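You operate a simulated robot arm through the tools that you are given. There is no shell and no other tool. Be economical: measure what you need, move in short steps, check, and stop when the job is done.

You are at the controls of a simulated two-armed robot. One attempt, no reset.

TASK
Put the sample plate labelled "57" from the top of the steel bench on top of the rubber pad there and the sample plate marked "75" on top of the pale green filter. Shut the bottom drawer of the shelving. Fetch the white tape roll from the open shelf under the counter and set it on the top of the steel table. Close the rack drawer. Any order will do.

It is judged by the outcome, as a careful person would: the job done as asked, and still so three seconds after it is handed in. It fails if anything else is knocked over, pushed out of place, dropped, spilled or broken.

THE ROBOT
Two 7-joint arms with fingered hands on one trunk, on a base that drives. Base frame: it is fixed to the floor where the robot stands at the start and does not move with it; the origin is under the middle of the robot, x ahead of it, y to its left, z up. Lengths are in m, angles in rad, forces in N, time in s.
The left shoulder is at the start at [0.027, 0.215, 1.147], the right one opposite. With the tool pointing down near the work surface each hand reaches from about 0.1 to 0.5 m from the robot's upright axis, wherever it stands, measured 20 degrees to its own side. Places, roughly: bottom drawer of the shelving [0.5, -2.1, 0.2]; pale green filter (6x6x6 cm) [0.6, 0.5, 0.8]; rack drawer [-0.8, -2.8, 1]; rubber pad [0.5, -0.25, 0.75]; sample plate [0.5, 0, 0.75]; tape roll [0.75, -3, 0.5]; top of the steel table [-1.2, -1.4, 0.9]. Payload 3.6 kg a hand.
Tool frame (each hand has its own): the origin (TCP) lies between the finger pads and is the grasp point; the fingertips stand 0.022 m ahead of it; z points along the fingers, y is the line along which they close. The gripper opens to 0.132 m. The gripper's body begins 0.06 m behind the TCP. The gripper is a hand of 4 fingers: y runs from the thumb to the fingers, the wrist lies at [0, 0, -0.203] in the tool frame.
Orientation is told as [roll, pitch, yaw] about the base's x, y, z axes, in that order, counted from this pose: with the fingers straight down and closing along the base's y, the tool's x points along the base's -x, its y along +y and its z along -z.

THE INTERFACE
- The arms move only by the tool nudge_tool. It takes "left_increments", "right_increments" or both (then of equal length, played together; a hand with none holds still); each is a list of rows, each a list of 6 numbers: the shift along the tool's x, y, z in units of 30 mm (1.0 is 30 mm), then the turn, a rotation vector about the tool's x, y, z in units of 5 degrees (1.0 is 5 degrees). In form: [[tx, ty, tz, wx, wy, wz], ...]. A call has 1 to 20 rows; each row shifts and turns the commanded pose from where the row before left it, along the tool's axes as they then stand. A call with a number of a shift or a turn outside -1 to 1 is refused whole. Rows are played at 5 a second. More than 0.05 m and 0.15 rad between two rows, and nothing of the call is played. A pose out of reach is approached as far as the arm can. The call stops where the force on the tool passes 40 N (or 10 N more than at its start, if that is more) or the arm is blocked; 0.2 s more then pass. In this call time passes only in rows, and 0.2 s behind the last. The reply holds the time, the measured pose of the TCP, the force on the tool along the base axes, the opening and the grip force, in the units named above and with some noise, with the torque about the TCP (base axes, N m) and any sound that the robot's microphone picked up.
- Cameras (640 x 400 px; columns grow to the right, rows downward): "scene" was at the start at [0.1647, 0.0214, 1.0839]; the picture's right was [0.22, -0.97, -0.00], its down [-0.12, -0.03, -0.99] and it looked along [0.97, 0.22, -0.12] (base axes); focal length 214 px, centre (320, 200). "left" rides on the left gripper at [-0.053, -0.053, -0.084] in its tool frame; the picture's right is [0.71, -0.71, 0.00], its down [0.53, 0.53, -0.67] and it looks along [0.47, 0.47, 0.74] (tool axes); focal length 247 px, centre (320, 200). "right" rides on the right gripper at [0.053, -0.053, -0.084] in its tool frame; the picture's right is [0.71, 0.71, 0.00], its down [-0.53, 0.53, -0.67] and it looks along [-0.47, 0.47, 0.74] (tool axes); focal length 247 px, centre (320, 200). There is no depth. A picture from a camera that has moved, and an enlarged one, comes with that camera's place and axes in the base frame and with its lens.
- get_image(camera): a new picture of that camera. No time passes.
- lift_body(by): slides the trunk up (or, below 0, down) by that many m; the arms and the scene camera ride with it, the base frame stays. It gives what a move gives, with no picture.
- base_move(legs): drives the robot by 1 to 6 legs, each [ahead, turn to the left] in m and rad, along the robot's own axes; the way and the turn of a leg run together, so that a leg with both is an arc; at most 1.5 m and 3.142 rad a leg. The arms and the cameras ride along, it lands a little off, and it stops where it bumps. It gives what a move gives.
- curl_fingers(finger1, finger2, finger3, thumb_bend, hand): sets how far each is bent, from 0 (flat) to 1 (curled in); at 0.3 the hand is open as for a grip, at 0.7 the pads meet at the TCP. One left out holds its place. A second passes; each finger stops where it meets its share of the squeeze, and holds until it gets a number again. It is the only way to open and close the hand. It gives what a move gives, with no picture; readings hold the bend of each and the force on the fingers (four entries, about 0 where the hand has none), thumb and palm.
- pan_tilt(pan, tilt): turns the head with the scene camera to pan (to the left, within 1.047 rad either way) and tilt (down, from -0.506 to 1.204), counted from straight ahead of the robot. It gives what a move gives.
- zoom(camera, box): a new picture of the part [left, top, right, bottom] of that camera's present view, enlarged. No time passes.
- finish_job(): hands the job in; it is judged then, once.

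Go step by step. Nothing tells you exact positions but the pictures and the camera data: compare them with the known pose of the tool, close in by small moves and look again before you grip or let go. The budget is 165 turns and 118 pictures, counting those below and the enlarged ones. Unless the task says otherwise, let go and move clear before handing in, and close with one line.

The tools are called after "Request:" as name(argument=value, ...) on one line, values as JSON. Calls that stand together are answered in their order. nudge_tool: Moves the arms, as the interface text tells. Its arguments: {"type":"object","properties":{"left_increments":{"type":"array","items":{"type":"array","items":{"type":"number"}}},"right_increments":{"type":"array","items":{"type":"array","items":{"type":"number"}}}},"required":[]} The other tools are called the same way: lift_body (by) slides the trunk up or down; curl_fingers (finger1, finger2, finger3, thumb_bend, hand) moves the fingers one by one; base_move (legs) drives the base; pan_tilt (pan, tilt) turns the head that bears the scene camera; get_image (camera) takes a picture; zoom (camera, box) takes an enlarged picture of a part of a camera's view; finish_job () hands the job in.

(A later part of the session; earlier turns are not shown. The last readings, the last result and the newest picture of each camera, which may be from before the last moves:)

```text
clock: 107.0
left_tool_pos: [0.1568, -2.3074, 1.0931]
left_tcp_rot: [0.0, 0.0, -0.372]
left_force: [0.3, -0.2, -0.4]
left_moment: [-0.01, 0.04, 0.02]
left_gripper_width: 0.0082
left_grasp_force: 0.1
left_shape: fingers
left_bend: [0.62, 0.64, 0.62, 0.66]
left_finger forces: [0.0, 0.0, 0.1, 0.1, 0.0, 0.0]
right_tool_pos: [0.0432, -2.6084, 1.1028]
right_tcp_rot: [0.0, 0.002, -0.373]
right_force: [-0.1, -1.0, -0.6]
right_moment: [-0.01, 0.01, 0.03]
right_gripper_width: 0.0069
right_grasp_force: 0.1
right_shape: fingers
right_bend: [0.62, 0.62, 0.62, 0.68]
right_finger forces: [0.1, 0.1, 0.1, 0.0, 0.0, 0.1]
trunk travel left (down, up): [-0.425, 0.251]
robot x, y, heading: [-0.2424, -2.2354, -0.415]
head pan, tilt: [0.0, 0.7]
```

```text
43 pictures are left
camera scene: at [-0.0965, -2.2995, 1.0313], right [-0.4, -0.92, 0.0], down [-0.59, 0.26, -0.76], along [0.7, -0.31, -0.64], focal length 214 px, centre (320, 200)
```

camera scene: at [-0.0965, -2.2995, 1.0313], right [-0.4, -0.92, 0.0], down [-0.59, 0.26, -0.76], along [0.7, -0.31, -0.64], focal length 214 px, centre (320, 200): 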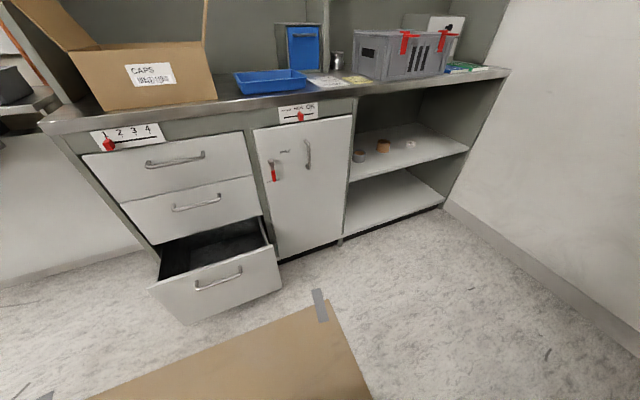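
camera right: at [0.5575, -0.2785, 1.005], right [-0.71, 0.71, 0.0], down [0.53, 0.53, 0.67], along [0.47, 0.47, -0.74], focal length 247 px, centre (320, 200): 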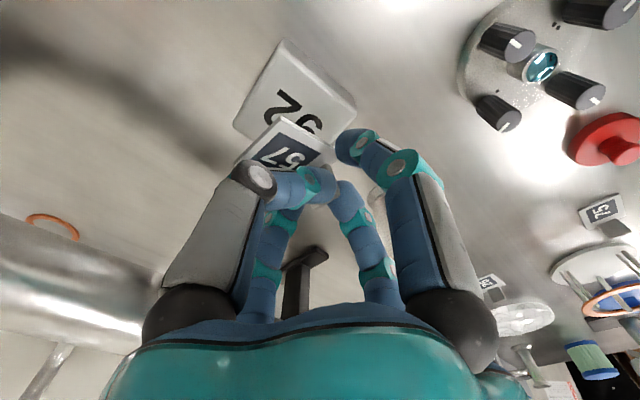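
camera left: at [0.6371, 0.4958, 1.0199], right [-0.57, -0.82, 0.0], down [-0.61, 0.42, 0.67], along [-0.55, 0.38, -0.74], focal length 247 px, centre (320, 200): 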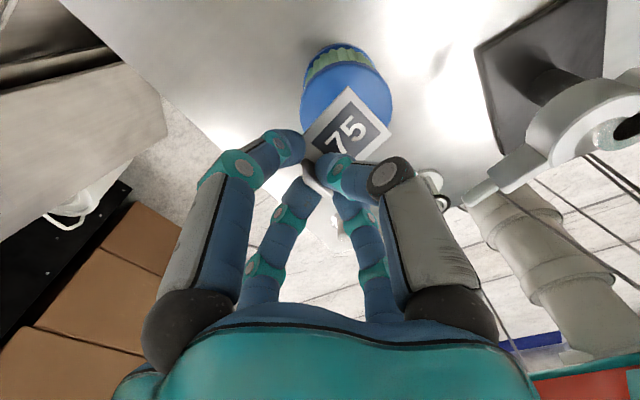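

The bottom drawer front is at x≈0.44, y -1.93 to -2.34, z about 0.06–0.36, and slides +x. Three rolls are on the open shelf, and the white one is the rightmost. I'll face +x, lower the trunk, and make a fist with the left hand.

Request:
base_move(legs=[[0, 0.41]])

Request:
lift_body(by=-0.4)

Request:
curl_fingers(hand="left", finger1=0.85, finger2=0.85, finger3=0.85, thumb_bend=0.85)

Request:
get_image(camera="scene")

```text
clock: 108.6
left_tool_pos: [0.1542, -2.1421, 1.0925]
left_tcp_rot: [0.0, 0.001, 0.04]
left_force: [-1.6, 0.7, 0.3]
left_moment: [0.03, 0.0, -0.01]
left_gripper_width: 0.0081
left_grasp_force: 0.2
left_shape: fingers
left_bend: [0.62, 0.64, 0.62, 0.66]
left_finger forces: [0.0, 0.0, 0.1, 0.0, 0.0, 0.0]
right_tool_pos: [0.1714, -2.4629, 1.104]
right_tcp_rot: [0.0, 0.002, 0.04]
right_force: [-0.4, -0.3, 0.6]
right_moment: [-0.02, 0.0, -0.02]
right_gripper_width: 0.0071
right_grasp_force: 0.1
right_shape: fingers
right_bend: [0.62, 0.62, 0.62, 0.68]
right_finger forces: [0.0, 0.1, 0.0, 0.0, 0.1, 0.0]
trunk travel left (down, up): [-0.425, 0.251]
robot x, y, heading: [-0.2433, -2.2539, -0.007]
head pan, tilt: [0.0, 0.7]
```

```text
clock: 112.4
left_tool_pos: [0.1532, -2.1418, 0.6942]
left_tcp_rot: [0.0, 0.002, 0.04]
left_force: [0.0, 0.2, -1.0]
left_moment: [0.01, 0.02, -0.01]
left_gripper_width: 0.0083
left_grasp_force: 0.0
left_shape: fingers
left_bend: [0.62, 0.64, 0.62, 0.66]
left_finger forces: [0.1, 0.0, 0.0, 0.0, 0.0, 0.1]
right_tool_pos: [0.1681, -2.4629, 0.7045]
right_tcp_rot: [0.0, 0.002, 0.04]
right_force: [0.7, 0.6, 0.1]
right_moment: [0.0, 0.03, 0.0]
right_gripper_width: 0.0069
right_grasp_force: 0.0
right_shape: fingers
right_bend: [0.62, 0.62, 0.62, 0.68]
right_finger forces: [0.1, 0.0, 0.0, 0.0, 0.0, 0.0]
trunk travel left (down, up): [-0.025, 0.651]
robot x, y, heading: [-0.2416, -2.258, -0.006]
head pan, tilt: [0.0, 0.7]
```

```text
clock: 113.4
left_tool_pos: [0.1531, -2.1428, 0.6939]
left_tcp_rot: [0.0, 0.001, 0.042]
left_force: [0.4, 0.4, 0.4]
left_moment: [0.0, 0.01, -0.02]
left_gripper_width: 0.0002
left_grasp_force: 0.0
left_shape: fingers
left_bend: [0.72, 0.74, 0.72, 0.76]
left_finger forces: [0.1, 0.0, 0.1, 0.0, 0.0, 0.0]
right_tool_pos: [0.1693, -2.4627, 0.7036]
right_tcp_rot: [0.0, 0.001, 0.04]
right_force: [0.6, 0.5, 0.6]
right_moment: [-0.01, 0.0, -0.02]
right_gripper_width: 0.007
right_grasp_force: 0.1
right_shape: fingers
right_bend: [0.62, 0.62, 0.62, 0.68]
right_finger forces: [0.0, 0.0, 0.0, 0.0, 0.0, 0.0]
trunk travel left (down, up): [-0.025, 0.651]
robot x, y, heading: [-0.2424, -2.2567, -0.0]
head pan, tilt: [0.0, 0.7]
```

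```text
42 pictures are left
camera scene: at [-0.0759, -2.2552, 0.618], right [-0.01, -1.0, 0.0], down [-0.65, 0.0, -0.76], along [0.76, 0.0, -0.65], focal length 214 px, centre (320, 200)
```

scene: 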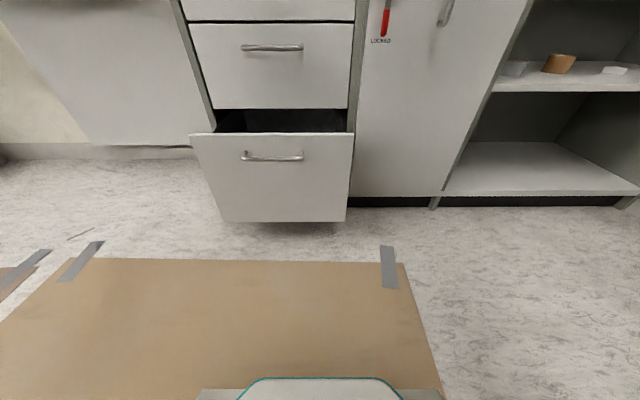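

Drawer front spans z≈0.09–0.40, y≈-2.135 centre, with the handle at z≈0.35. I'll lower the left fist in front of it and tilt it forward.

Request:
nudge_tool(left_increments=[[-0.25, 0, 1, 0, 0, 0], [-0.25, 0, 1, 0, 0, 0], [-0.25, 0, 1, 0, 0, 0], [-0.25, 0, 1, 0, 0, 0], [-0.25, 0, 1, 0, 0, 0], [-0.25, 0, 1, 0, 0, 0], [-0.25, 0, 1, 0, 0, 0], [-0.25, 0, 1, 0, 0, 0], [-0.25, 0, 1, 0, -1, 0], [-0.2, 0, 0.9, 0, -1, 0], [-0.2, 0, 0.9, 0, -1, 0], [-0.1, 0, 0.9, 0, -1, 0], [0, 0, 0.9, 0, -1, 0], [0, 0, 0.7, 0, -1, 0], [0, 0, 0.5, 0, -1, 0], [0, 0, 0.3, 0, -1, 0], [0, 0, 0.2, 0, -1, 0]])

Request:
get_image(camera="scene")

```text
clock: 117.0
left_tool_pos: [0.2826, -2.1365, 0.277]
left_tcp_rot: [-0.001, -0.789, 0.04]
left_force: [0.2, 0.7, -0.7]
left_moment: [-0.01, -0.04, 0.01]
left_gripper_width: 0.0
left_grasp_force: 0.0
left_shape: fingers
left_bend: [0.72, 0.74, 0.72, 0.76]
left_finger forces: [0.0, 0.0, 0.1, 0.0, 0.0, 0.1]
right_tool_pos: [0.1696, -2.4641, 0.7039]
right_tcp_rot: [-0.001, 0.0, 0.041]
right_force: [-0.1, 0.2, 0.7]
right_moment: [0.02, -0.02, -0.01]
right_gripper_width: 0.007
right_grasp_force: 0.0
right_shape: fingers
right_bend: [0.62, 0.62, 0.62, 0.68]
right_finger forces: [0.1, 0.1, 0.0, 0.0, 0.0, 0.1]
trunk travel left (down, up): [-0.025, 0.651]
robot x, y, heading: [-0.2406, -2.2565, -0.004]
head pan, tilt: [0.0, 0.7]
```

```text
41 pictures are left
camera scene: at [-0.076, -2.2551, 0.618], right [-0.01, -1.0, 0.0], down [-0.65, 0.0, -0.76], along [0.76, 0.0, -0.65], focal length 214 px, centre (320, 200)
```

scene: 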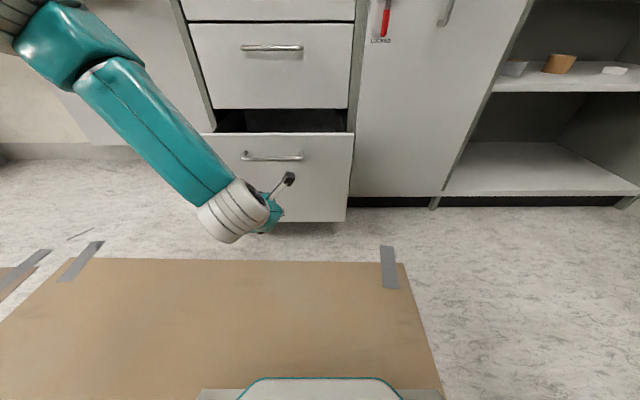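

I'll lower a little more so the wrist camera passes below the handle, then drive ahead to push the drawer in.

Request:
nudge_tool(left_increments=[[0.69, 0, 0.69, 0, 0, 0], [0.69, 0, 0.69, 0, 0, 0], [0.65, 0, 0.65, 0, 0, 0]])

Request:
base_move(legs=[[0.22, 0]])

Request:
get_image(camera="scene")

```text
clock: 117.8
left_tool_pos: [0.2844, -2.1359, 0.1904]
left_tcp_rot: [-0.002, -0.785, 0.041]
left_force: [0.2, 0.1, 0.0]
left_moment: [-0.02, -0.01, 0.0]
left_gripper_width: 0.0
left_grasp_force: 0.1
left_shape: fingers
left_bend: [0.72, 0.74, 0.72, 0.76]
left_finger forces: [0.0, 0.0, 0.0, 0.0, 0.0, 0.1]
right_tool_pos: [0.17, -2.4623, 0.7024]
right_tcp_rot: [-0.002, 0.001, 0.04]
right_force: [0.0, 0.4, 0.6]
right_moment: [-0.01, 0.01, 0.0]
right_gripper_width: 0.0068
right_grasp_force: 0.1
right_shape: fingers
right_bend: [0.62, 0.62, 0.62, 0.68]
right_finger forces: [0.1, 0.0, 0.1, 0.0, 0.1, 0.1]
trunk travel left (down, up): [-0.025, 0.651]
robot x, y, heading: [-0.2444, -2.2513, -0.005]
head pan, tilt: [0.0, 0.7]
```

```text
clock: 119.5
left_tool_pos: [0.5057, -2.1368, 0.1888]
left_tcp_rot: [0.001, -0.786, 0.045]
left_force: [-0.3, 0.3, -1.0]
left_moment: [-0.02, 0.01, 0.04]
left_gripper_width: 0.0
left_grasp_force: 0.1
left_shape: fingers
left_bend: [0.72, 0.74, 0.72, 0.76]
left_finger forces: [0.1, 0.1, 0.1, 0.0, 0.0, 0.0]
right_tool_pos: [0.3919, -2.4631, 0.7025]
right_tcp_rot: [-0.002, 0.001, 0.041]
right_force: [-0.1, 0.9, -0.1]
right_moment: [0.01, 0.01, -0.01]
right_gripper_width: 0.0068
right_grasp_force: 0.1
right_shape: fingers
right_bend: [0.62, 0.62, 0.62, 0.68]
right_finger forces: [0.0, 0.1, 0.0, 0.0, 0.0, 0.1]
trunk travel left (down, up): [-0.025, 0.651]
robot x, y, heading: [-0.0219, -2.2519, -0.005]
head pan, tilt: [0.0, 0.7]
```

```text
40 pictures are left
camera scene: at [0.1461, -2.2561, 0.618], right [0.0, -1.0, 0.0], down [-0.65, 0.0, -0.76], along [0.76, 0.0, -0.65], focal length 214 px, centre (320, 200)
```

scene: 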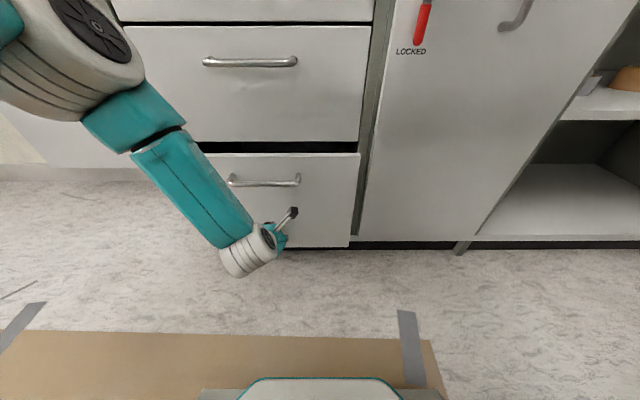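

It slides easily. I'll finish with arm pushes, which stop on force.

Request:
nudge_tool(left_increments=[[-0.4, 0, 0.4, 0, 0, 0], [-0.4, 0, 0.4, 0, 0, 0], [-0.4, 0, 0.4, 0, 0, 0], [-0.4, 0, 0.4, 0, 0, 0], [-0.4, 0, 0.4, 0, 0, 0], [-0.4, 0, 0.4, 0, 0, 0], [-0.4, 0, 0.4, 0, 0, 0], [-0.4, 0, 0.4, 0, 0, 0]])

Request:
get_image(camera="scene")

```text
clock: 120.6
left_tool_pos: [0.5594, -2.1375, 0.1829]
left_tcp_rot: [-0.007, -0.755, 0.043]
left_force: [-11.2, 0.9, 0.3]
left_moment: [-0.04, -0.15, 0.04]
left_gripper_width: 0.0
left_grasp_force: 5.5
left_shape: fingers
left_bend: [0.72, 0.74, 0.72, 0.77]
left_finger forces: [11.2, 0.0, 0.0, 0.0, 0.0, 0.0]
right_tool_pos: [0.3906, -2.4625, 0.7042]
right_tcp_rot: [-0.001, 0.003, 0.042]
right_force: [-0.6, -0.2, 0.4]
right_moment: [-0.01, 0.01, 0.04]
right_gripper_width: 0.0069
right_grasp_force: 0.0
right_shape: fingers
right_bend: [0.62, 0.62, 0.62, 0.68]
right_finger forces: [0.0, 0.0, 0.0, 0.0, 0.0, 0.0]
trunk travel left (down, up): [-0.025, 0.651]
robot x, y, heading: [-0.0216, -2.255, -0.004]
head pan, tilt: [0.0, 0.7]
stopped in row 5 (left hand): the force on the tool passed its limit at 52 N (the readings are from after the stop); the commanded pose is now the measured one
```

```text
39 pictures are left
camera scene: at [0.1458, -2.2562, 0.618], right [0.0, -1.0, 0.0], down [-0.64, 0.0, -0.76], along [0.76, 0.0, -0.64], focal length 214 px, centre (320, 200)
```

scene: 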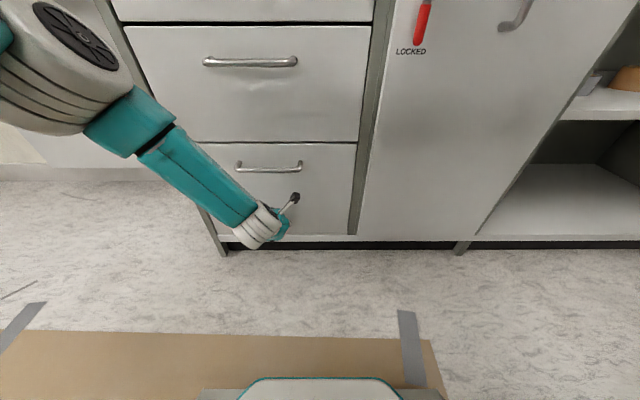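

The drawer is flush with the others. I'll retract the arm, back off, and go toward the open shelf; the white roll is near (0.735, -3.22, 0.49).

Request:
nudge_tool(left_increments=[[0.6, 0, -0.6, 0, 0, 0], [0.7, 0, -0.7, 0, 0, 0], [0.7, 0, -0.7, 0, 0, 0], [0.7, 0, -0.7, 0, 0, 0], [0.7, 0, -0.7, 0, 0, 0]])

Request:
base_move(legs=[[-0.23, 0]])

Request:
nudge_tool(left_increments=[[-0.1, 0, -1, 0, 1, 0], [-0.1, 0, -1, 0, 1, 0], [-0.1, 0, -1, 0, 1, 0], [0, 0, -1, 0, 1, 0], [0, 0, -1, 0, 1, 0], [0, 0, -1, 0, 1, 0], [0, 0, -1, 0, 1, 0], [0, 0, -1, 0, 1, 0], [0, 0, -1, 0, 1, 0], [0, 0, -1, 0, 0, 0], [0, 0, -1, 0, 0, 0], [0, 0, -1, 0, 0, 0], [0, 0, -1, 0, 0, 0], [0, 0, -1, 0, 0, 0]])

Request:
nudge_tool(right_increments=[[0.8, 0, 0, 0, 0, 0], [0.8, 0, 0, 0, 0, 0]])

```text
clock: 121.8
left_tool_pos: [0.4182, -2.1419, 0.1883]
left_tcp_rot: [-0.008, -0.762, 0.042]
left_force: [0.0, -0.4, 0.7]
left_moment: [0.03, 0.05, -0.02]
left_gripper_width: 0.0001
left_grasp_force: 0.0
left_shape: fingers
left_bend: [0.72, 0.74, 0.72, 0.77]
left_finger forces: [0.1, 0.0, 0.0, 0.1, 0.0, 0.0]
right_tool_pos: [0.3909, -2.4627, 0.7047]
right_tcp_rot: [0.0, 0.0, 0.042]
right_force: [0.8, -0.5, 0.0]
right_moment: [0.04, -0.04, 0.03]
right_gripper_width: 0.0067
right_grasp_force: 0.1
right_shape: fingers
right_bend: [0.62, 0.62, 0.62, 0.68]
right_finger forces: [0.0, 0.1, 0.1, 0.0, 0.0, 0.0]
trunk travel left (down, up): [-0.025, 0.651]
robot x, y, heading: [-0.0185, -2.2565, -0.006]
head pan, tilt: [0.0, 0.7]
```

```text
clock: 123.5
left_tool_pos: [0.189, -2.1414, 0.1883]
left_tcp_rot: [-0.007, -0.761, 0.042]
left_force: [-0.5, -0.8, -1.2]
left_moment: [0.02, 0.01, -0.01]
left_gripper_width: 0.0001
left_grasp_force: 0.1
left_shape: fingers
left_bend: [0.72, 0.74, 0.72, 0.77]
left_finger forces: [0.0, 0.0, 0.1, 0.0, 0.0, 0.1]
right_tool_pos: [0.163, -2.4618, 0.7045]
right_tcp_rot: [-0.003, 0.002, 0.041]
right_force: [0.3, 0.0, 0.4]
right_moment: [0.0, -0.03, -0.01]
right_gripper_width: 0.007
right_grasp_force: 0.0
right_shape: fingers
right_bend: [0.62, 0.62, 0.62, 0.68]
right_finger forces: [0.0, 0.1, 0.0, 0.0, 0.1, 0.0]
trunk travel left (down, up): [-0.025, 0.651]
robot x, y, heading: [-0.2499, -2.2581, -0.005]
head pan, tilt: [0.0, 0.7]
```

```text
clock: 126.5
left_tool_pos: [0.0946, -2.1443, 0.5846]
left_tcp_rot: [-0.006, 0.025, 0.04]
left_force: [-0.6, 0.0, -0.2]
left_moment: [0.0, -0.03, 0.04]
left_gripper_width: 0.0
left_grasp_force: 0.0
left_shape: fingers
left_bend: [0.72, 0.75, 0.72, 0.77]
left_finger forces: [0.0, 0.1, 0.0, 0.1, 0.0, 0.0]
right_tool_pos: [0.1628, -2.4615, 0.7046]
right_tcp_rot: [-0.003, 0.001, 0.04]
right_force: [-0.6, 0.2, 1.0]
right_moment: [0.01, -0.02, -0.03]
right_gripper_width: 0.0068
right_grasp_force: 0.0
right_shape: fingers
right_bend: [0.62, 0.62, 0.62, 0.68]
right_finger forces: [0.0, 0.0, 0.0, 0.0, 0.1, 0.1]
trunk travel left (down, up): [-0.025, 0.651]
robot x, y, heading: [-0.2523, -2.254, -0.0]
head pan, tilt: [0.0, 0.7]
```

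```text
clock: 127.1
left_tool_pos: [0.0943, -2.1446, 0.5859]
left_tcp_rot: [-0.006, 0.024, 0.039]
left_force: [-0.4, 0.7, -0.1]
left_moment: [0.02, 0.0, -0.03]
left_gripper_width: 0.0
left_grasp_force: 0.0
left_shape: fingers
left_bend: [0.72, 0.75, 0.72, 0.77]
left_finger forces: [0.1, 0.1, 0.0, 0.1, 0.1, 0.1]
right_tool_pos: [0.115, -2.4635, 0.7057]
right_tcp_rot: [0.0, 0.002, 0.043]
right_force: [0.3, 0.2, 0.4]
right_moment: [-0.02, 0.01, -0.03]
right_gripper_width: 0.0068
right_grasp_force: 0.1
right_shape: fingers
right_bend: [0.62, 0.62, 0.62, 0.68]
right_finger forces: [0.0, 0.0, 0.0, 0.1, 0.0, 0.0]
trunk travel left (down, up): [-0.025, 0.651]
robot x, y, heading: [-0.2494, -2.2544, -0.005]
head pan, tilt: [0.0, 0.7]
```

Request:
base_move(legs=[[0, -1.07], [0.62, 0], [0, 1.0]])

Request:
pan_tilt(pan=-0.4, tilt=0.4)

Request:
get_image(camera="scene")

```text
clock: 129.5
left_tool_pos: [0.0767, -2.4139, 0.5855]
left_tcp_rot: [-0.005, 0.025, -0.737]
left_force: [-0.3, -0.1, -1.1]
left_moment: [0.02, -0.02, 0.0]
left_gripper_width: 0.0
left_grasp_force: 0.0
left_shape: fingers
left_bend: [0.72, 0.75, 0.72, 0.77]
left_finger forces: [0.0, 0.1, 0.1, 0.0, 0.0, 0.1]
right_tool_pos: [-0.1331, -2.6587, 0.7055]
right_tcp_rot: [-0.002, 0.0, -0.736]
right_force: [-0.3, 0.3, -0.1]
right_moment: [0.0, -0.02, -0.04]
right_gripper_width: 0.0067
right_grasp_force: 0.1
right_shape: fingers
right_bend: [0.62, 0.62, 0.62, 0.68]
right_finger forces: [0.1, 0.1, 0.1, 0.0, 0.0, 0.0]
trunk travel left (down, up): [-0.025, 0.651]
robot x, y, heading: [-0.2219, -2.2211, -0.813]
head pan, tilt: [0.0, 0.7]
stopped in leg 1: the robot was blocked; the commanded pose is now the measured one
```

```text
clock: 130.3
left_tool_pos: [0.0764, -2.4148, 0.5853]
left_tcp_rot: [-0.004, 0.022, -0.738]
left_force: [-0.1, 0.6, 0.5]
left_moment: [-0.02, 0.02, -0.02]
left_gripper_width: 0.0001
left_grasp_force: 0.1
left_shape: fingers
left_bend: [0.72, 0.75, 0.72, 0.77]
left_finger forces: [0.0, 0.1, 0.1, 0.0, 0.0, 0.1]
right_tool_pos: [-0.133, -2.6575, 0.7066]
right_tcp_rot: [-0.002, 0.001, -0.737]
right_force: [0.4, 0.3, 0.6]
right_moment: [-0.03, -0.01, -0.03]
right_gripper_width: 0.0069
right_grasp_force: 0.1
right_shape: fingers
right_bend: [0.62, 0.62, 0.62, 0.68]
right_finger forces: [0.0, 0.1, 0.1, 0.0, 0.0, 0.0]
trunk travel left (down, up): [-0.025, 0.651]
robot x, y, heading: [-0.2209, -2.2232, -0.813]
head pan, tilt: [-0.4, 0.4]
```

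```text
38 pictures are left
camera scene: at [-0.1325, -2.3708, 0.6448], right [-0.94, -0.35, 0.0], down [-0.14, 0.37, -0.92], along [0.33, -0.86, -0.39], focal length 214 px, centre (320, 200)
```

scene: 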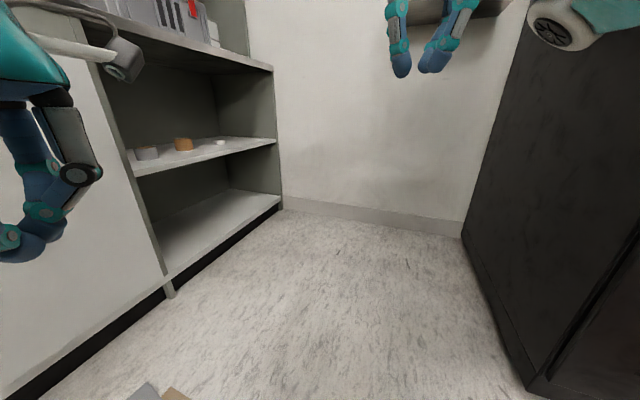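

The roll triangulates to about (0.731, -3.23, 0.493). I'll continue toward the shelf in smaller turns.

Request:
base_move(legs=[[0, -0.26], [0.66, 0], [0, 0.6], [0, 0.45]])

Request:
pan_tilt(pan=-0.5, tilt=0.5)

Request:
get_image(camera="scene")

```text
clock: 131.5
left_tool_pos: [0.0402, -2.4613, 0.5871]
left_tcp_rot: [-0.012, 0.018, -0.922]
left_force: [-0.3, -0.5, -0.6]
left_moment: [0.01, 0.02, 0.0]
left_gripper_width: 0.0002
left_grasp_force: 0.0
left_shape: fingers
left_bend: [0.72, 0.75, 0.72, 0.77]
left_finger forces: [0.1, 0.1, 0.0, 0.0, 0.0, 0.1]
right_tool_pos: [-0.205, -2.6567, 0.7067]
right_tcp_rot: [-0.002, 0.007, -0.892]
right_force: [0.3, 0.2, -1.1]
right_moment: [0.0, -0.03, 0.01]
right_gripper_width: 0.007
right_grasp_force: 0.1
right_shape: fingers
right_bend: [0.62, 0.62, 0.62, 0.68]
right_finger forces: [0.0, 0.0, 0.1, 0.1, 0.0, 0.0]
trunk travel left (down, up): [-0.025, 0.651]
robot x, y, heading: [-0.2126, -2.2193, -0.992]
head pan, tilt: [-0.4, 0.4]
stopped in leg 1: the robot was blocked; the commanded pose is now the measured one
```

```text
clock: 132.2
left_tool_pos: [0.0409, -2.4614, 0.5865]
left_tcp_rot: [-0.012, 0.021, -0.922]
left_force: [0.2, -0.7, -0.6]
left_moment: [0.01, 0.03, 0.03]
left_gripper_width: 0.0001
left_grasp_force: 0.0
left_shape: fingers
left_bend: [0.72, 0.75, 0.72, 0.77]
left_finger forces: [0.0, 0.0, 0.1, 0.0, 0.1, 0.0]
right_tool_pos: [-0.2058, -2.6567, 0.7062]
right_tcp_rot: [-0.003, 0.005, -0.891]
right_force: [0.3, 0.2, -0.8]
right_moment: [0.04, -0.02, 0.0]
right_gripper_width: 0.0069
right_grasp_force: 0.0
right_shape: fingers
right_bend: [0.62, 0.62, 0.62, 0.68]
right_finger forces: [0.0, 0.1, 0.0, 0.0, 0.1, 0.0]
trunk travel left (down, up): [-0.025, 0.651]
robot x, y, heading: [-0.2127, -2.2187, -0.987]
head pan, tilt: [-0.499, 0.499]
```

```text
37 pictures are left
camera scene: at [-0.159, -2.3765, 0.636], right [-1.0, -0.08, 0.0], down [-0.04, 0.47, -0.88], along [0.07, -0.88, -0.48], focal length 214 px, centre (320, 200)
```

scene: 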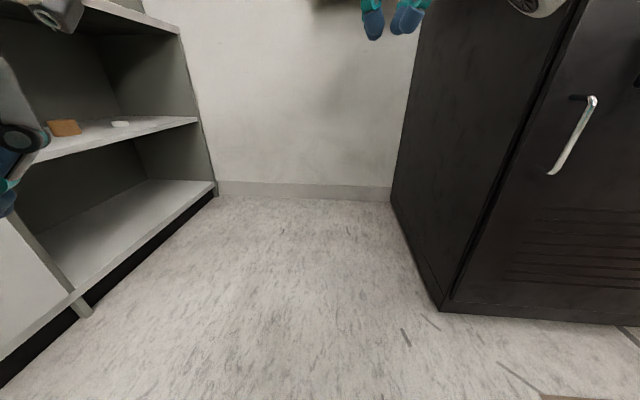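

Something on my right keeps stopping the turn, possibly the right elbow near the rack. I'll look to the right.

Request:
pan_tilt(pan=-1.04, tilt=0.2)

Request:
get_image(camera="scene")

```text
clock: 133.1
left_tool_pos: [0.0413, -2.4617, 0.5869]
left_tcp_rot: [-0.012, 0.022, -0.922]
left_force: [-0.6, -0.6, -0.3]
left_moment: [0.02, -0.01, -0.02]
left_gripper_width: 0.0003
left_grasp_force: 0.2
left_shape: fingers
left_bend: [0.72, 0.75, 0.72, 0.77]
left_finger forces: [0.1, 0.0, 0.0, 0.0, 0.0, 0.1]
right_tool_pos: [-0.2052, -2.6577, 0.7069]
right_tcp_rot: [0.0, 0.005, -0.891]
right_force: [-0.9, -0.7, 0.2]
right_moment: [-0.01, 0.01, 0.0]
right_gripper_width: 0.007
right_grasp_force: 0.1
right_shape: fingers
right_bend: [0.62, 0.62, 0.62, 0.68]
right_finger forces: [0.1, 0.1, 0.0, 0.0, 0.1, 0.0]
trunk travel left (down, up): [-0.025, 0.651]
robot x, y, heading: [-0.2133, -2.2142, -0.991]
head pan, tilt: [-1.04, 0.201]
```

```text
36 pictures are left
camera scene: at [-0.2075, -2.3694, 0.6639], right [-0.9, 0.44, 0.0], down [0.08, 0.18, -0.98], along [-0.43, -0.88, -0.2], focal length 214 px, centre (320, 200)
```

scene: 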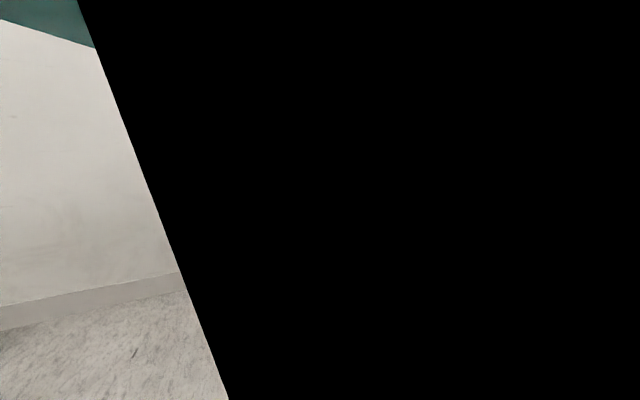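

That view was just my own arm. I'll move away from the rack first: turn back left, shift closer to the shelving, then proceed in smaller turns.

Request:
base_move(legs=[[0, 0.5], [0.33, 0], [0, -0.55], [0, -0.4]])

```text
clock: 136.2
left_tool_pos: [0.306, -2.414, 0.5861]
left_tcp_rot: [0.005, 0.041, -0.43]
left_force: [-0.1, 0.0, -0.7]
left_moment: [-0.02, -0.01, -0.01]
left_gripper_width: 0.0
left_grasp_force: 0.1
left_shape: fingers
left_bend: [0.72, 0.75, 0.72, 0.77]
left_finger forces: [0.0, 0.0, 0.0, 0.1, 0.0, 0.1]
right_tool_pos: [0.1923, -2.7052, 0.7065]
right_tcp_rot: [0.013, 0.003, -0.388]
right_force: [0.2, 0.3, 0.0]
right_moment: [0.02, -0.03, -0.04]
right_gripper_width: 0.007
right_grasp_force: 0.0
right_shape: fingers
right_bend: [0.62, 0.62, 0.62, 0.68]
right_finger forces: [0.1, 0.0, 0.0, 0.0, 0.0, 0.1]
trunk travel left (down, up): [-0.025, 0.651]
robot x, y, heading: [-0.0325, -2.3394, -0.435]
head pan, tilt: [-1.04, 0.201]
stopped in leg 2: the robot was blocked; the commanded pose is now the measured one
```

Request:
pan_tilt(pan=0.3, tilt=0.7)

Request:
get_image(camera="scene")

Request:
get_image(camera="left")

```text
clock: 137.7
left_tool_pos: [0.3068, -2.4146, 0.585]
left_tcp_rot: [0.004, 0.04, -0.43]
left_force: [0.4, 0.7, 0.5]
left_moment: [0.01, -0.02, -0.01]
left_gripper_width: 0.0
left_grasp_force: 0.0
left_shape: fingers
left_bend: [0.72, 0.75, 0.72, 0.77]
left_finger forces: [0.1, 0.1, 0.1, 0.0, 0.0, 0.0]
right_tool_pos: [0.1927, -2.7067, 0.7057]
right_tcp_rot: [0.012, 0.001, -0.388]
right_force: [-0.1, 0.2, 0.2]
right_moment: [0.0, 0.03, -0.03]
right_gripper_width: 0.0069
right_grasp_force: 0.0
right_shape: fingers
right_bend: [0.62, 0.62, 0.62, 0.68]
right_finger forces: [0.0, 0.0, 0.1, 0.1, 0.0, 0.0]
trunk travel left (down, up): [-0.025, 0.651]
robot x, y, heading: [-0.0314, -2.3371, -0.431]
head pan, tilt: [0.3, 0.7]
```

```text
35 pictures are left
camera scene: at [0.1109, -2.3835, 0.6232], right [-0.14, -0.99, 0.0], down [-0.62, 0.09, -0.78], along [0.78, -0.11, -0.62], focal length 214 px, centre (320, 200)
```

scene: 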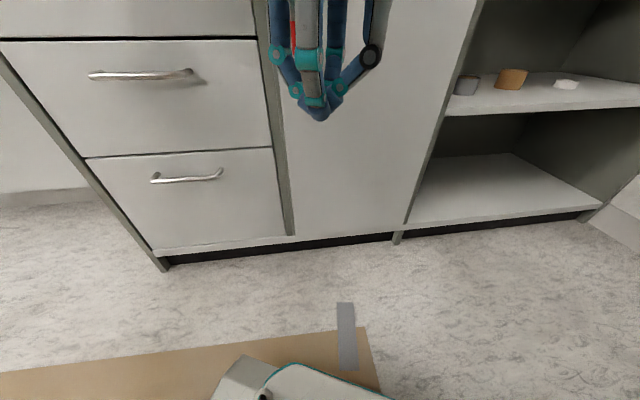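

```text
34 pictures are left
camera left: at [0.3363, -2.4867, 0.6682], right [-0.94, -0.35, 0.02], down [-0.24, 0.68, 0.69], along [-0.26, 0.64, -0.72], focal length 247 px, centre (320, 200)
```

left: 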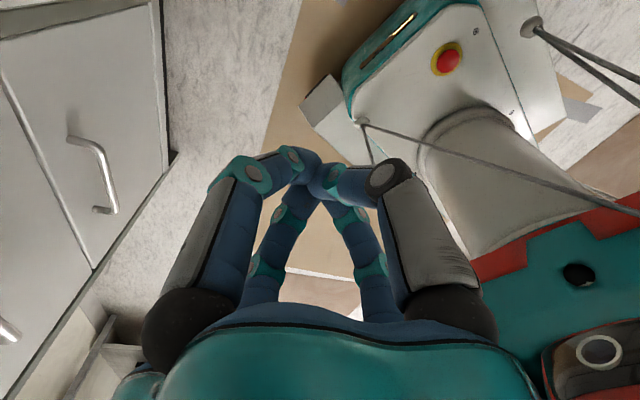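

The way ahead looks clear and the white roll is in sight. The stops may come from the floor covering's edges, so I'll continue with short legs.

Request:
base_move(legs=[[0, -0.45]])

Request:
base_move(legs=[[0, -0.42], [0.48, 0]])

```text
clock: 139.5
left_tool_pos: [0.249, -2.5529, 0.5767]
left_tcp_rot: [-0.001, 0.066, -0.87]
left_force: [-0.2, 0.3, 0.7]
left_moment: [-0.01, 0.01, 0.01]
left_gripper_width: 0.0
left_grasp_force: 0.0
left_shape: fingers
left_bend: [0.72, 0.75, 0.72, 0.77]
left_finger forces: [0.0, 0.0, 0.0, 0.0, 0.0, 0.0]
right_tool_pos: [0.0203, -2.7686, 0.7021]
right_tcp_rot: [0.007, 0.013, -0.833]
right_force: [0.2, 0.2, 0.8]
right_moment: [0.0, -0.01, 0.01]
right_gripper_width: 0.0068
right_grasp_force: 0.1
right_shape: fingers
right_bend: [0.62, 0.62, 0.62, 0.68]
right_finger forces: [0.1, 0.1, 0.0, 0.0, 0.1, 0.0]
trunk travel left (down, up): [-0.025, 0.651]
robot x, y, heading: [-0.0404, -2.3405, -0.883]
head pan, tilt: [0.3, 0.7]
```

```text
clock: 140.1
left_tool_pos: [0.2443, -2.5451, 0.5793]
left_tcp_rot: [-0.003, 0.069, -0.901]
left_force: [0.3, 0.9, 0.4]
left_moment: [-0.03, 0.01, 0.0]
left_gripper_width: 0.0002
left_grasp_force: 0.0
left_shape: fingers
left_bend: [0.72, 0.75, 0.72, 0.77]
left_finger forces: [0.1, 0.0, 0.1, 0.1, 0.0, 0.1]
right_tool_pos: [0.0259, -2.762, 0.7033]
right_tcp_rot: [0.007, 0.014, -0.835]
right_force: [0.2, -0.6, -0.2]
right_moment: [-0.04, 0.02, -0.01]
right_gripper_width: 0.0068
right_grasp_force: 0.0
right_shape: fingers
right_bend: [0.62, 0.62, 0.62, 0.68]
right_finger forces: [0.0, 0.0, 0.0, 0.0, 0.0, 0.1]
trunk travel left (down, up): [-0.025, 0.651]
robot x, y, heading: [-0.0418, -2.3459, -0.887]
head pan, tilt: [0.3, 0.7]
stopped in leg 1: the robot was blocked; the commanded pose is now the measured one
```

Request:
get_image(camera="right")

Request:
pan_tilt(pan=-0.75, tilt=0.1)

Request:
get_image(camera="scene")

```text
33 pictures are left
camera right: at [-0.0496, -2.7597, 0.7889], right [0.05, 1.0, 0.01], down [0.75, -0.05, 0.66], along [0.66, -0.02, -0.75], focal length 247 px, centre (320, 200)
```

right: 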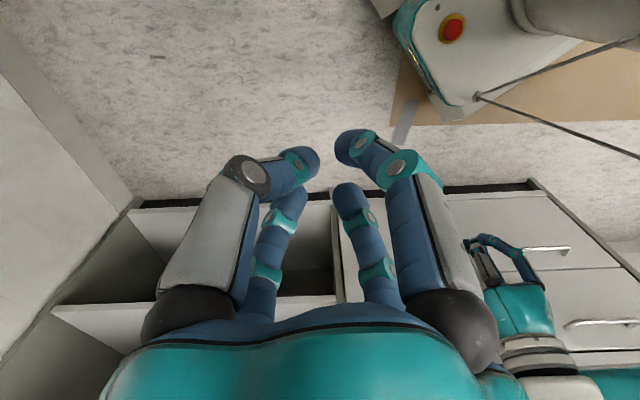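

```text
clock: 141.4
left_tool_pos: [0.2458, -2.547, 0.5769]
left_tcp_rot: [-0.003, 0.069, -0.898]
left_force: [-0.1, 1.0, -0.2]
left_moment: [0.0, 0.01, -0.03]
left_gripper_width: 0.0
left_grasp_force: 0.0
left_shape: fingers
left_bend: [0.72, 0.75, 0.72, 0.77]
left_finger forces: [0.1, 0.0, 0.0, 0.0, 0.0, 0.0]
right_tool_pos: [0.0255, -2.7626, 0.7025]
right_tcp_rot: [0.007, 0.015, -0.834]
right_force: [-0.2, 0.0, 0.2]
right_moment: [0.03, -0.01, 0.0]
right_gripper_width: 0.0068
right_grasp_force: 0.0
right_shape: fingers
right_bend: [0.62, 0.62, 0.62, 0.68]
right_finger forces: [0.0, 0.0, 0.0, 0.0, 0.1, 0.0]
trunk travel left (down, up): [-0.025, 0.651]
robot x, y, heading: [-0.0377, -2.3409, -0.887]
head pan, tilt: [-0.75, 0.099]
```

```text
32 pictures are left
camera scene: at [0.0009, -2.5002, 0.673], right [-1.0, 0.06, 0.0], down [0.01, 0.1, -0.99], along [-0.06, -0.99, -0.1], focal length 214 px, centre (320, 200)
```

scene: 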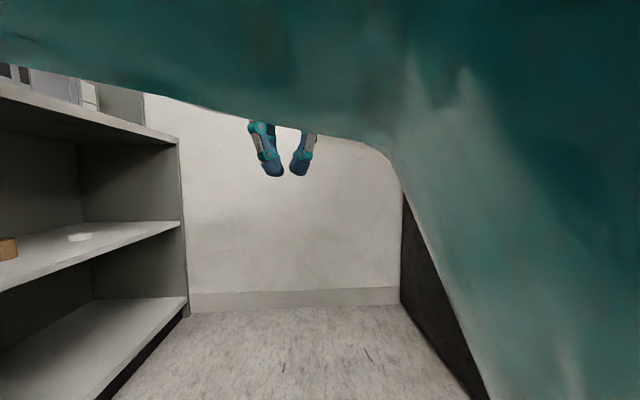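

The likely cause is my folded right elbow, which sticks out about 0.5 m and is hitting the rack's corner. Extending both arms forward brings the elbows in, so I'll do that, then turn and drive.

Request:
nudge_tool(right_increments=[[-0.8, 0, 0.9, 0, 0, 0], [-0.8, 0, 0.9, 0, 0, 0], [-0.8, 0, 0.9, 0, 0, 0], [-0.8, 0, 0.9, 0, 0, 0], [-0.8, 0, 0.9, 0, 0, 0]], left_increments=[[-0.7, -0.3, 0, 0, 0, 0], [-0.7, -0.3, 0, 0, 0, 0], [-0.7, -0.3, 0, 0, 0, 0], [-0.7, -0.3, 0, 0, 0, 0], [-0.7, -0.3, 0, 0, 0, 0]])

Request:
base_move(legs=[[0.06, 0], [0, -0.41]])

```text
clock: 142.6
left_tool_pos: [0.2809, -2.6557, 0.5695]
left_tcp_rot: [-0.008, 0.072, -0.898]
left_force: [0.4, 0.0, 0.3]
left_moment: [-0.04, 0.03, 0.0]
left_gripper_width: 0.0
left_grasp_force: 0.1
left_shape: fingers
left_bend: [0.72, 0.75, 0.72, 0.77]
left_finger forces: [0.0, 0.0, 0.0, 0.0, 0.1, 0.0]
right_tool_pos: [0.1094, -2.8488, 0.5656]
right_tcp_rot: [0.003, 0.017, -0.834]
right_force: [0.3, -0.1, -0.7]
right_moment: [0.01, 0.03, 0.02]
right_gripper_width: 0.007
right_grasp_force: 0.2
right_shape: fingers
right_bend: [0.62, 0.62, 0.62, 0.68]
right_finger forces: [0.0, 0.0, 0.1, 0.0, 0.2, 0.0]
trunk travel left (down, up): [-0.025, 0.651]
robot x, y, heading: [-0.0412, -2.3438, -0.887]
head pan, tilt: [-0.75, 0.099]
```

```text
clock: 143.5
left_tool_pos: [0.2947, -2.6714, 0.5678]
left_tcp_rot: [-0.003, 0.083, -0.897]
left_force: [0.0, 0.1, -0.1]
left_moment: [-0.01, 0.02, 0.04]
left_gripper_width: 0.0
left_grasp_force: 0.1
left_shape: fingers
left_bend: [0.72, 0.75, 0.72, 0.77]
left_finger forces: [0.0, 0.0, 0.1, 0.0, 0.1, 0.1]
right_tool_pos: [0.1263, -2.8714, 0.5738]
right_tcp_rot: [0.003, 0.005, -0.831]
right_force: [-0.3, -0.2, 0.3]
right_moment: [0.03, -0.05, 0.04]
right_gripper_width: 0.0069
right_grasp_force: 0.1
right_shape: fingers
right_bend: [0.62, 0.62, 0.62, 0.68]
right_finger forces: [0.0, 0.0, 0.0, 0.0, 0.1, 0.0]
trunk travel left (down, up): [-0.025, 0.651]
robot x, y, heading: [-0.0162, -2.3725, -0.872]
head pan, tilt: [-0.75, 0.099]
stopped in leg 1: the robot was blocked; the commanded pose is now the measured one
```

Both folded elbows are wide, and the left one seems to be near the shelving too. I'll back up, raise the trunk, and let both arms hang lower so they straighten and the robot becomes narrower.

Request:
base_move(legs=[[-0.15, 0]])

Request:
lift_body(by=0.25)

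Request:
nudge_tool(left_increments=[[0, 0.2, 1, 0, 0.1, 0], [0, 0.2, 1, 0, 0.1, 0], [0, 0.2, 1, 0, 0.1, 0], [0, 0.2, 1, 0, 0.1, 0], [0, 0.2, 1, 0, 0.1, 0], [0, 0.2, 1, 0, 0.1, 0], [0, 0.2, 1, 0, 0.1, 0], [0, 0.2, 1, 0, 0.1, 0], [0, 0, 1, 0, 0, 0], [0, 0, 1, 0, 0, 0], [0, 0, 1, 0, 0, 0], [0, 0, 1, 0, 0, 0]], right_increments=[[0, 0, 1, 0, 0, 0], [0, 0, 1, 0, 0, 0], [0, 0, 1, 0, 0, 0], [0, 0, 1, 0, 0, 0], [0, 0, 1, 0, 0, 0], [0, 0, 1, 0, 0, 0], [0, 0, 1, 0, 0, 0], [0, 0, 1, 0, 0, 0], [0, 0, 1, 0, 0, 0], [0, 0, 1, 0, 0, 0], [0, 0, 1, 0, 0, 0], [0, 0, 1, 0, 0, 0]])

Request:
base_move(legs=[[0, -0.4]])

```text
clock: 144.9
left_tool_pos: [0.2026, -2.5602, 0.5621]
left_tcp_rot: [-0.004, 0.098, -0.9]
left_force: [-0.5, 0.0, 0.0]
left_moment: [-0.02, 0.02, 0.01]
left_gripper_width: 0.0
left_grasp_force: 0.0
left_shape: fingers
left_bend: [0.72, 0.75, 0.72, 0.77]
left_finger forces: [0.0, 0.1, 0.1, 0.0, 0.0, 0.1]
right_tool_pos: [0.0339, -2.7596, 0.5672]
right_tcp_rot: [0.005, 0.019, -0.831]
right_force: [0.1, 0.3, -0.2]
right_moment: [0.02, 0.0, 0.01]
right_gripper_width: 0.0067
right_grasp_force: 0.1
right_shape: fingers
right_bend: [0.62, 0.62, 0.62, 0.68]
right_finger forces: [0.1, 0.1, 0.0, 0.0, 0.0, 0.0]
trunk travel left (down, up): [-0.025, 0.651]
robot x, y, heading: [-0.1151, -2.2503, -0.873]
head pan, tilt: [-0.75, 0.099]
```

```text
clock: 147.5
left_tool_pos: [0.2027, -2.5604, 0.8113]
left_tcp_rot: [-0.004, 0.098, -0.9]
left_force: [-0.7, -0.5, -0.5]
left_moment: [-0.02, 0.0, -0.01]
left_gripper_width: 0.0001
left_grasp_force: 0.0
left_shape: fingers
left_bend: [0.72, 0.75, 0.72, 0.77]
left_finger forces: [0.0, 0.1, 0.0, 0.0, 0.1, 0.0]
right_tool_pos: [0.0341, -2.7607, 0.8168]
right_tcp_rot: [0.003, 0.02, -0.831]
right_force: [-0.8, 0.1, 0.2]
right_moment: [0.01, 0.02, 0.03]
right_gripper_width: 0.0069
right_grasp_force: 0.0
right_shape: fingers
right_bend: [0.62, 0.62, 0.62, 0.68]
right_finger forces: [0.0, 0.1, 0.0, 0.0, 0.0, 0.0]
trunk travel left (down, up): [-0.275, 0.401]
robot x, y, heading: [-0.114, -2.2524, -0.874]
head pan, tilt: [-0.75, 0.099]
```

```text
clock: 150.1
left_tool_pos: [0.2076, -2.4932, 0.4553]
left_tcp_rot: [-0.003, 0.168, -0.899]
left_force: [0.4, -0.1, 0.0]
left_moment: [0.01, -0.04, 0.0]
left_gripper_width: 0.0
left_grasp_force: 0.1
left_shape: fingers
left_bend: [0.72, 0.75, 0.72, 0.77]
left_finger forces: [0.1, 0.0, 0.1, 0.1, 0.0, 0.1]
right_tool_pos: [0.0309, -2.755, 0.4576]
right_tcp_rot: [0.003, 0.019, -0.83]
right_force: [-0.1, 0.9, 0.0]
right_moment: [-0.01, -0.02, 0.0]
right_gripper_width: 0.0067
right_grasp_force: 0.1
right_shape: fingers
right_bend: [0.62, 0.62, 0.62, 0.68]
right_finger forces: [0.1, 0.1, 0.1, 0.0, 0.1, 0.0]
trunk travel left (down, up): [-0.275, 0.401]
robot x, y, heading: [-0.1165, -2.2539, -0.874]
head pan, tilt: [-0.75, 0.099]
```

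```text
clock: 151.7
left_tool_pos: [0.091, -2.6027, 0.4557]
left_tcp_rot: [-0.003, 0.168, -1.299]
left_force: [0.4, 0.1, 0.9]
left_moment: [-0.02, 0.0, 0.02]
left_gripper_width: 0.0001
left_grasp_force: 0.1
left_shape: fingers
left_bend: [0.72, 0.75, 0.72, 0.77]
left_finger forces: [0.1, 0.1, 0.0, 0.0, 0.0, 0.0]
right_tool_pos: [-0.1746, -2.7766, 0.4593]
right_tcp_rot: [0.003, 0.017, -1.233]
right_force: [-0.2, 0.6, 0.2]
right_moment: [0.01, 0.03, -0.01]
right_gripper_width: 0.0068
right_grasp_force: 0.0
right_shape: fingers
right_bend: [0.62, 0.62, 0.62, 0.68]
right_finger forces: [0.0, 0.0, 0.0, 0.0, 0.1, 0.0]
trunk travel left (down, up): [-0.275, 0.401]
robot x, y, heading: [-0.0942, -2.2534, -1.277]
head pan, tilt: [-0.75, 0.099]
```

That worked. Now I drive on and turn to face the shelf.

Request:
base_move(legs=[[0.56, 0], [0, 0.6], [0, 0.6]])

Request:
pan_tilt(pan=-0.5, tilt=0.5)

Request:
get_image(camera="scene")

```text
clock: 158.6
left_tool_pos: [0.4695, -2.7472, 0.457]
left_tcp_rot: [-0.003, 0.166, -0.124]
left_force: [0.3, -0.3, 0.7]
left_moment: [0.03, 0.03, -0.01]
left_gripper_width: 0.0
left_grasp_force: 0.1
left_shape: fingers
left_bend: [0.72, 0.75, 0.72, 0.77]
left_finger forces: [0.0, 0.1, 0.0, 0.1, 0.0, 0.0]
right_tool_pos: [0.5281, -3.0582, 0.4602]
right_tcp_rot: [0.001, 0.02, -0.056]
right_force: [-0.2, -0.3, 1.0]
right_moment: [-0.01, 0.0, 0.01]
right_gripper_width: 0.0067
right_grasp_force: 0.1
right_shape: fingers
right_bend: [0.62, 0.62, 0.62, 0.68]
right_finger forces: [0.0, 0.1, 0.0, 0.1, 0.0, 0.1]
trunk travel left (down, up): [-0.275, 0.401]
robot x, y, heading: [0.0708, -2.8402, -0.089]
head pan, tilt: [-0.75, 0.099]
stopped in leg 3: the robot was blocked; the commanded pose is now the measured one
```

```text
clock: 159.5
left_tool_pos: [0.4708, -2.7475, 0.4573]
left_tcp_rot: [-0.006, 0.165, -0.125]
left_force: [-0.2, 0.2, 0.3]
left_moment: [0.0, -0.01, -0.01]
left_gripper_width: 0.0
left_grasp_force: 0.1
left_shape: fingers
left_bend: [0.72, 0.75, 0.72, 0.77]
left_finger forces: [0.1, 0.0, 0.0, 0.0, 0.0, 0.1]
right_tool_pos: [0.5276, -3.0585, 0.46]
right_tcp_rot: [0.003, 0.017, -0.056]
right_force: [0.4, 0.2, 0.1]
right_moment: [0.0, 0.0, -0.01]
right_gripper_width: 0.0068
right_grasp_force: 0.0
right_shape: fingers
right_bend: [0.62, 0.62, 0.62, 0.68]
right_finger forces: [0.1, 0.0, 0.0, 0.0, 0.1, 0.1]
trunk travel left (down, up): [-0.275, 0.401]
robot x, y, heading: [0.0644, -2.842, -0.088]
head pan, tilt: [-0.499, 0.499]
```

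```text
31 pictures are left
camera scene: at [0.2206, -2.9001, 0.8936], right [-0.56, -0.83, 0.0], down [-0.4, 0.27, -0.88], along [0.73, -0.49, -0.48], focal length 214 px, centre (320, 200)
```

scene: 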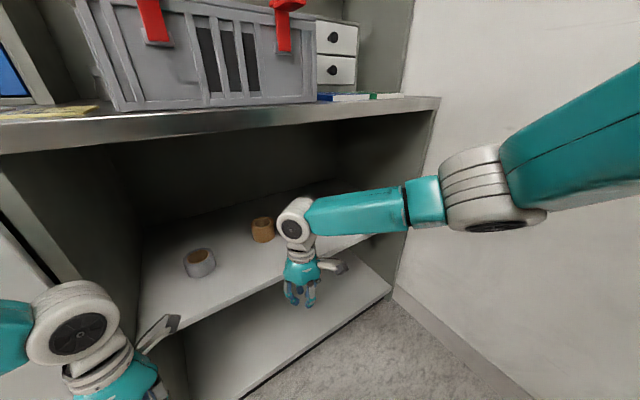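

I'm now facing the open shelf with the rolls; the white one is hidden behind my right forearm. The counter's underside is near z≈0.80, so I'll enter with the hand slightly tilted. First I reposition both hands, lower the trunk and move a little closer.

Request:
nudge_tool(left_increments=[[0.6, 0, 0, 0, 0, 0], [0.6, 0, 0, 0, 0, 0], [0.6, 0, 0, 0, 0, 0], [0.6, 0, 0, 0, 0, 0], [0.6, 0, 0, 0, 0, 0], [0.6, 0, 0, 0, 0, 0], [0, 0, 0, 0, 0, 0], [0, 0, 0, 0, 0, 0]], right_increments=[[0.2, -0.59, -1, 0, 0, 0], [0.2, -0.59, -1, 0, 0, 0], [0.2, -0.59, -1, 0, 0, 0], [0.2, -0.59, -1, 0, 0, 0], [0.1, -0.59, -1, 0, 0, 0], [0.1, -0.59, -1, 0, 0, 0], [0, -0.59, -1, 0, 0, 0], [0, -0.59, -1, 0, 0, 0]])

Request:
lift_body(by=-0.12)

Request:
curl_fingers(hand="right", finger1=1.0, finger2=0.4, finger3=0.35, thumb_bend=0.4)

Request:
nudge_tool(right_increments=[[0, 0, 0, 0, -1, 0], [0, 0, 0, 0, -1, 0], [0, 0, 0, 0, -1, 0], [0, 0, 0, 0, -1, 0], [0, 0, 0, 0, -1, 0]])

Request:
get_image(camera="scene")

Request:
get_image(camera="right")

```text
clock: 161.3
left_tool_pos: [0.3638, -2.7351, 0.4755]
left_tcp_rot: [-0.007, 0.166, -0.123]
left_force: [-0.2, 0.4, -0.6]
left_moment: [0.03, 0.01, 0.0]
left_gripper_width: 0.0
left_grasp_force: 0.0
left_shape: fingers
left_bend: [0.72, 0.75, 0.72, 0.77]
left_finger forces: [0.1, 0.0, 0.0, 0.0, 0.0, 0.0]
right_tool_pos: [0.4951, -3.1993, 0.7003]
right_tcp_rot: [0.001, 0.017, -0.055]
right_force: [0.5, -0.5, 0.5]
right_moment: [0.02, -0.02, 0.01]
right_gripper_width: 0.0069
right_grasp_force: 0.1
right_shape: fingers
right_bend: [0.62, 0.62, 0.62, 0.68]
right_finger forces: [0.1, 0.0, 0.0, 0.0, 0.1, 0.0]
trunk travel left (down, up): [-0.275, 0.401]
robot x, y, heading: [0.0682, -2.845, -0.09]
head pan, tilt: [-0.499, 0.499]
```

```text
clock: 162.8
left_tool_pos: [0.364, -2.7351, 0.3562]
left_tcp_rot: [-0.005, 0.164, -0.124]
left_force: [-0.1, 0.2, -0.3]
left_moment: [0.02, 0.01, -0.03]
left_gripper_width: 0.0
left_grasp_force: 0.2
left_shape: fingers
left_bend: [0.72, 0.75, 0.72, 0.77]
left_finger forces: [0.0, 0.1, 0.0, 0.1, 0.1, 0.1]
right_tool_pos: [0.4949, -3.1988, 0.5806]
right_tcp_rot: [0.002, 0.019, -0.057]
right_force: [0.2, -0.5, 0.4]
right_moment: [-0.01, -0.03, 0.0]
right_gripper_width: 0.0067
right_grasp_force: 0.1
right_shape: fingers
right_bend: [0.62, 0.62, 0.62, 0.68]
right_finger forces: [0.0, 0.1, 0.0, 0.1, 0.0, 0.0]
trunk travel left (down, up): [-0.155, 0.521]
robot x, y, heading: [0.069, -2.8457, -0.091]
head pan, tilt: [-0.499, 0.499]
```

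```text
clock: 163.8
left_tool_pos: [0.3639, -2.7342, 0.3557]
left_tcp_rot: [-0.004, 0.167, -0.124]
left_force: [-1.1, 0.6, 0.1]
left_moment: [0.0, -0.03, 0.0]
left_gripper_width: 0.0
left_grasp_force: 0.1
left_shape: fingers
left_bend: [0.72, 0.75, 0.72, 0.77]
left_finger forces: [0.0, 0.0, 0.1, 0.0, 0.0, 0.0]
right_tool_pos: [0.4951, -3.199, 0.581]
right_tcp_rot: [0.003, 0.019, -0.055]
right_force: [-0.1, 0.2, 0.9]
right_moment: [0.01, 0.02, 0.02]
right_gripper_width: 0.0616
right_grasp_force: 0.1
right_shape: fingers
right_bend: [1.0, 0.4, 0.35, 0.4]
right_finger forces: [0.0, 0.0, 0.0, 0.0, 0.1, 0.0]
trunk travel left (down, up): [-0.155, 0.521]
robot x, y, heading: [0.068, -2.846, -0.09]
head pan, tilt: [-0.499, 0.499]
```

```text
clock: 165.0
left_tool_pos: [0.3642, -2.7337, 0.3554]
left_tcp_rot: [-0.004, 0.165, -0.124]
left_force: [0.4, 0.0, 0.2]
left_moment: [0.03, -0.03, 0.01]
left_gripper_width: 0.0
left_grasp_force: 0.0
left_shape: fingers
left_bend: [0.72, 0.75, 0.72, 0.77]
left_finger forces: [0.0, 0.1, 0.1, 0.0, 0.1, 0.0]
right_tool_pos: [0.4935, -3.1973, 0.5809]
right_tcp_rot: [0.006, -0.422, -0.057]
right_force: [-0.2, -0.1, -0.4]
right_moment: [0.0, 0.02, -0.04]
right_gripper_width: 0.0616
right_grasp_force: 0.0
right_shape: fingers
right_bend: [1.0, 0.4, 0.35, 0.4]
right_finger forces: [0.0, 0.0, 0.1, 0.1, 0.0, 0.1]
trunk travel left (down, up): [-0.155, 0.521]
robot x, y, heading: [0.0641, -2.8453, -0.086]
head pan, tilt: [-0.499, 0.499]
```

```text
30 pictures are left
camera scene: at [0.2231, -2.9003, 0.7681], right [-0.55, -0.83, 0.0], down [-0.4, 0.27, -0.88], along [0.73, -0.49, -0.48], focal length 214 px, centre (320, 200)
```

scene: 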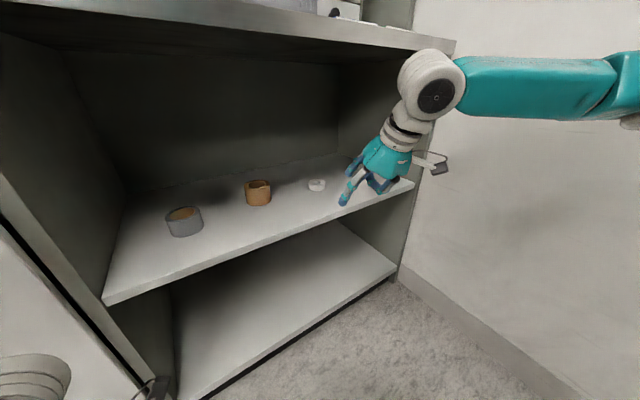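

```text
29 pictures are left
camera right: at [0.409, -3.2474, 0.6359], right [-0.61, 0.74, -0.29], down [0.24, 0.51, 0.83], along [0.76, 0.43, -0.48], focal length 247 px, centre (320, 200)
```

right: 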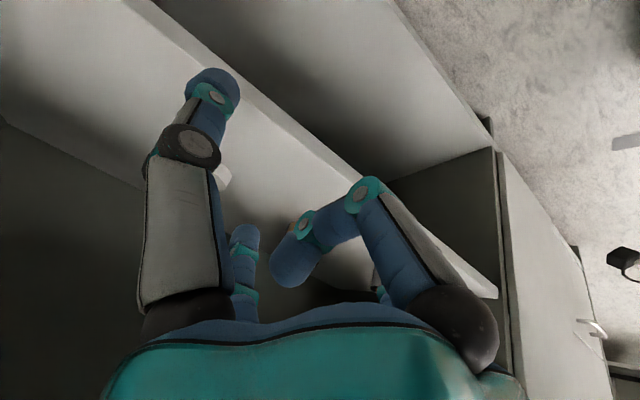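

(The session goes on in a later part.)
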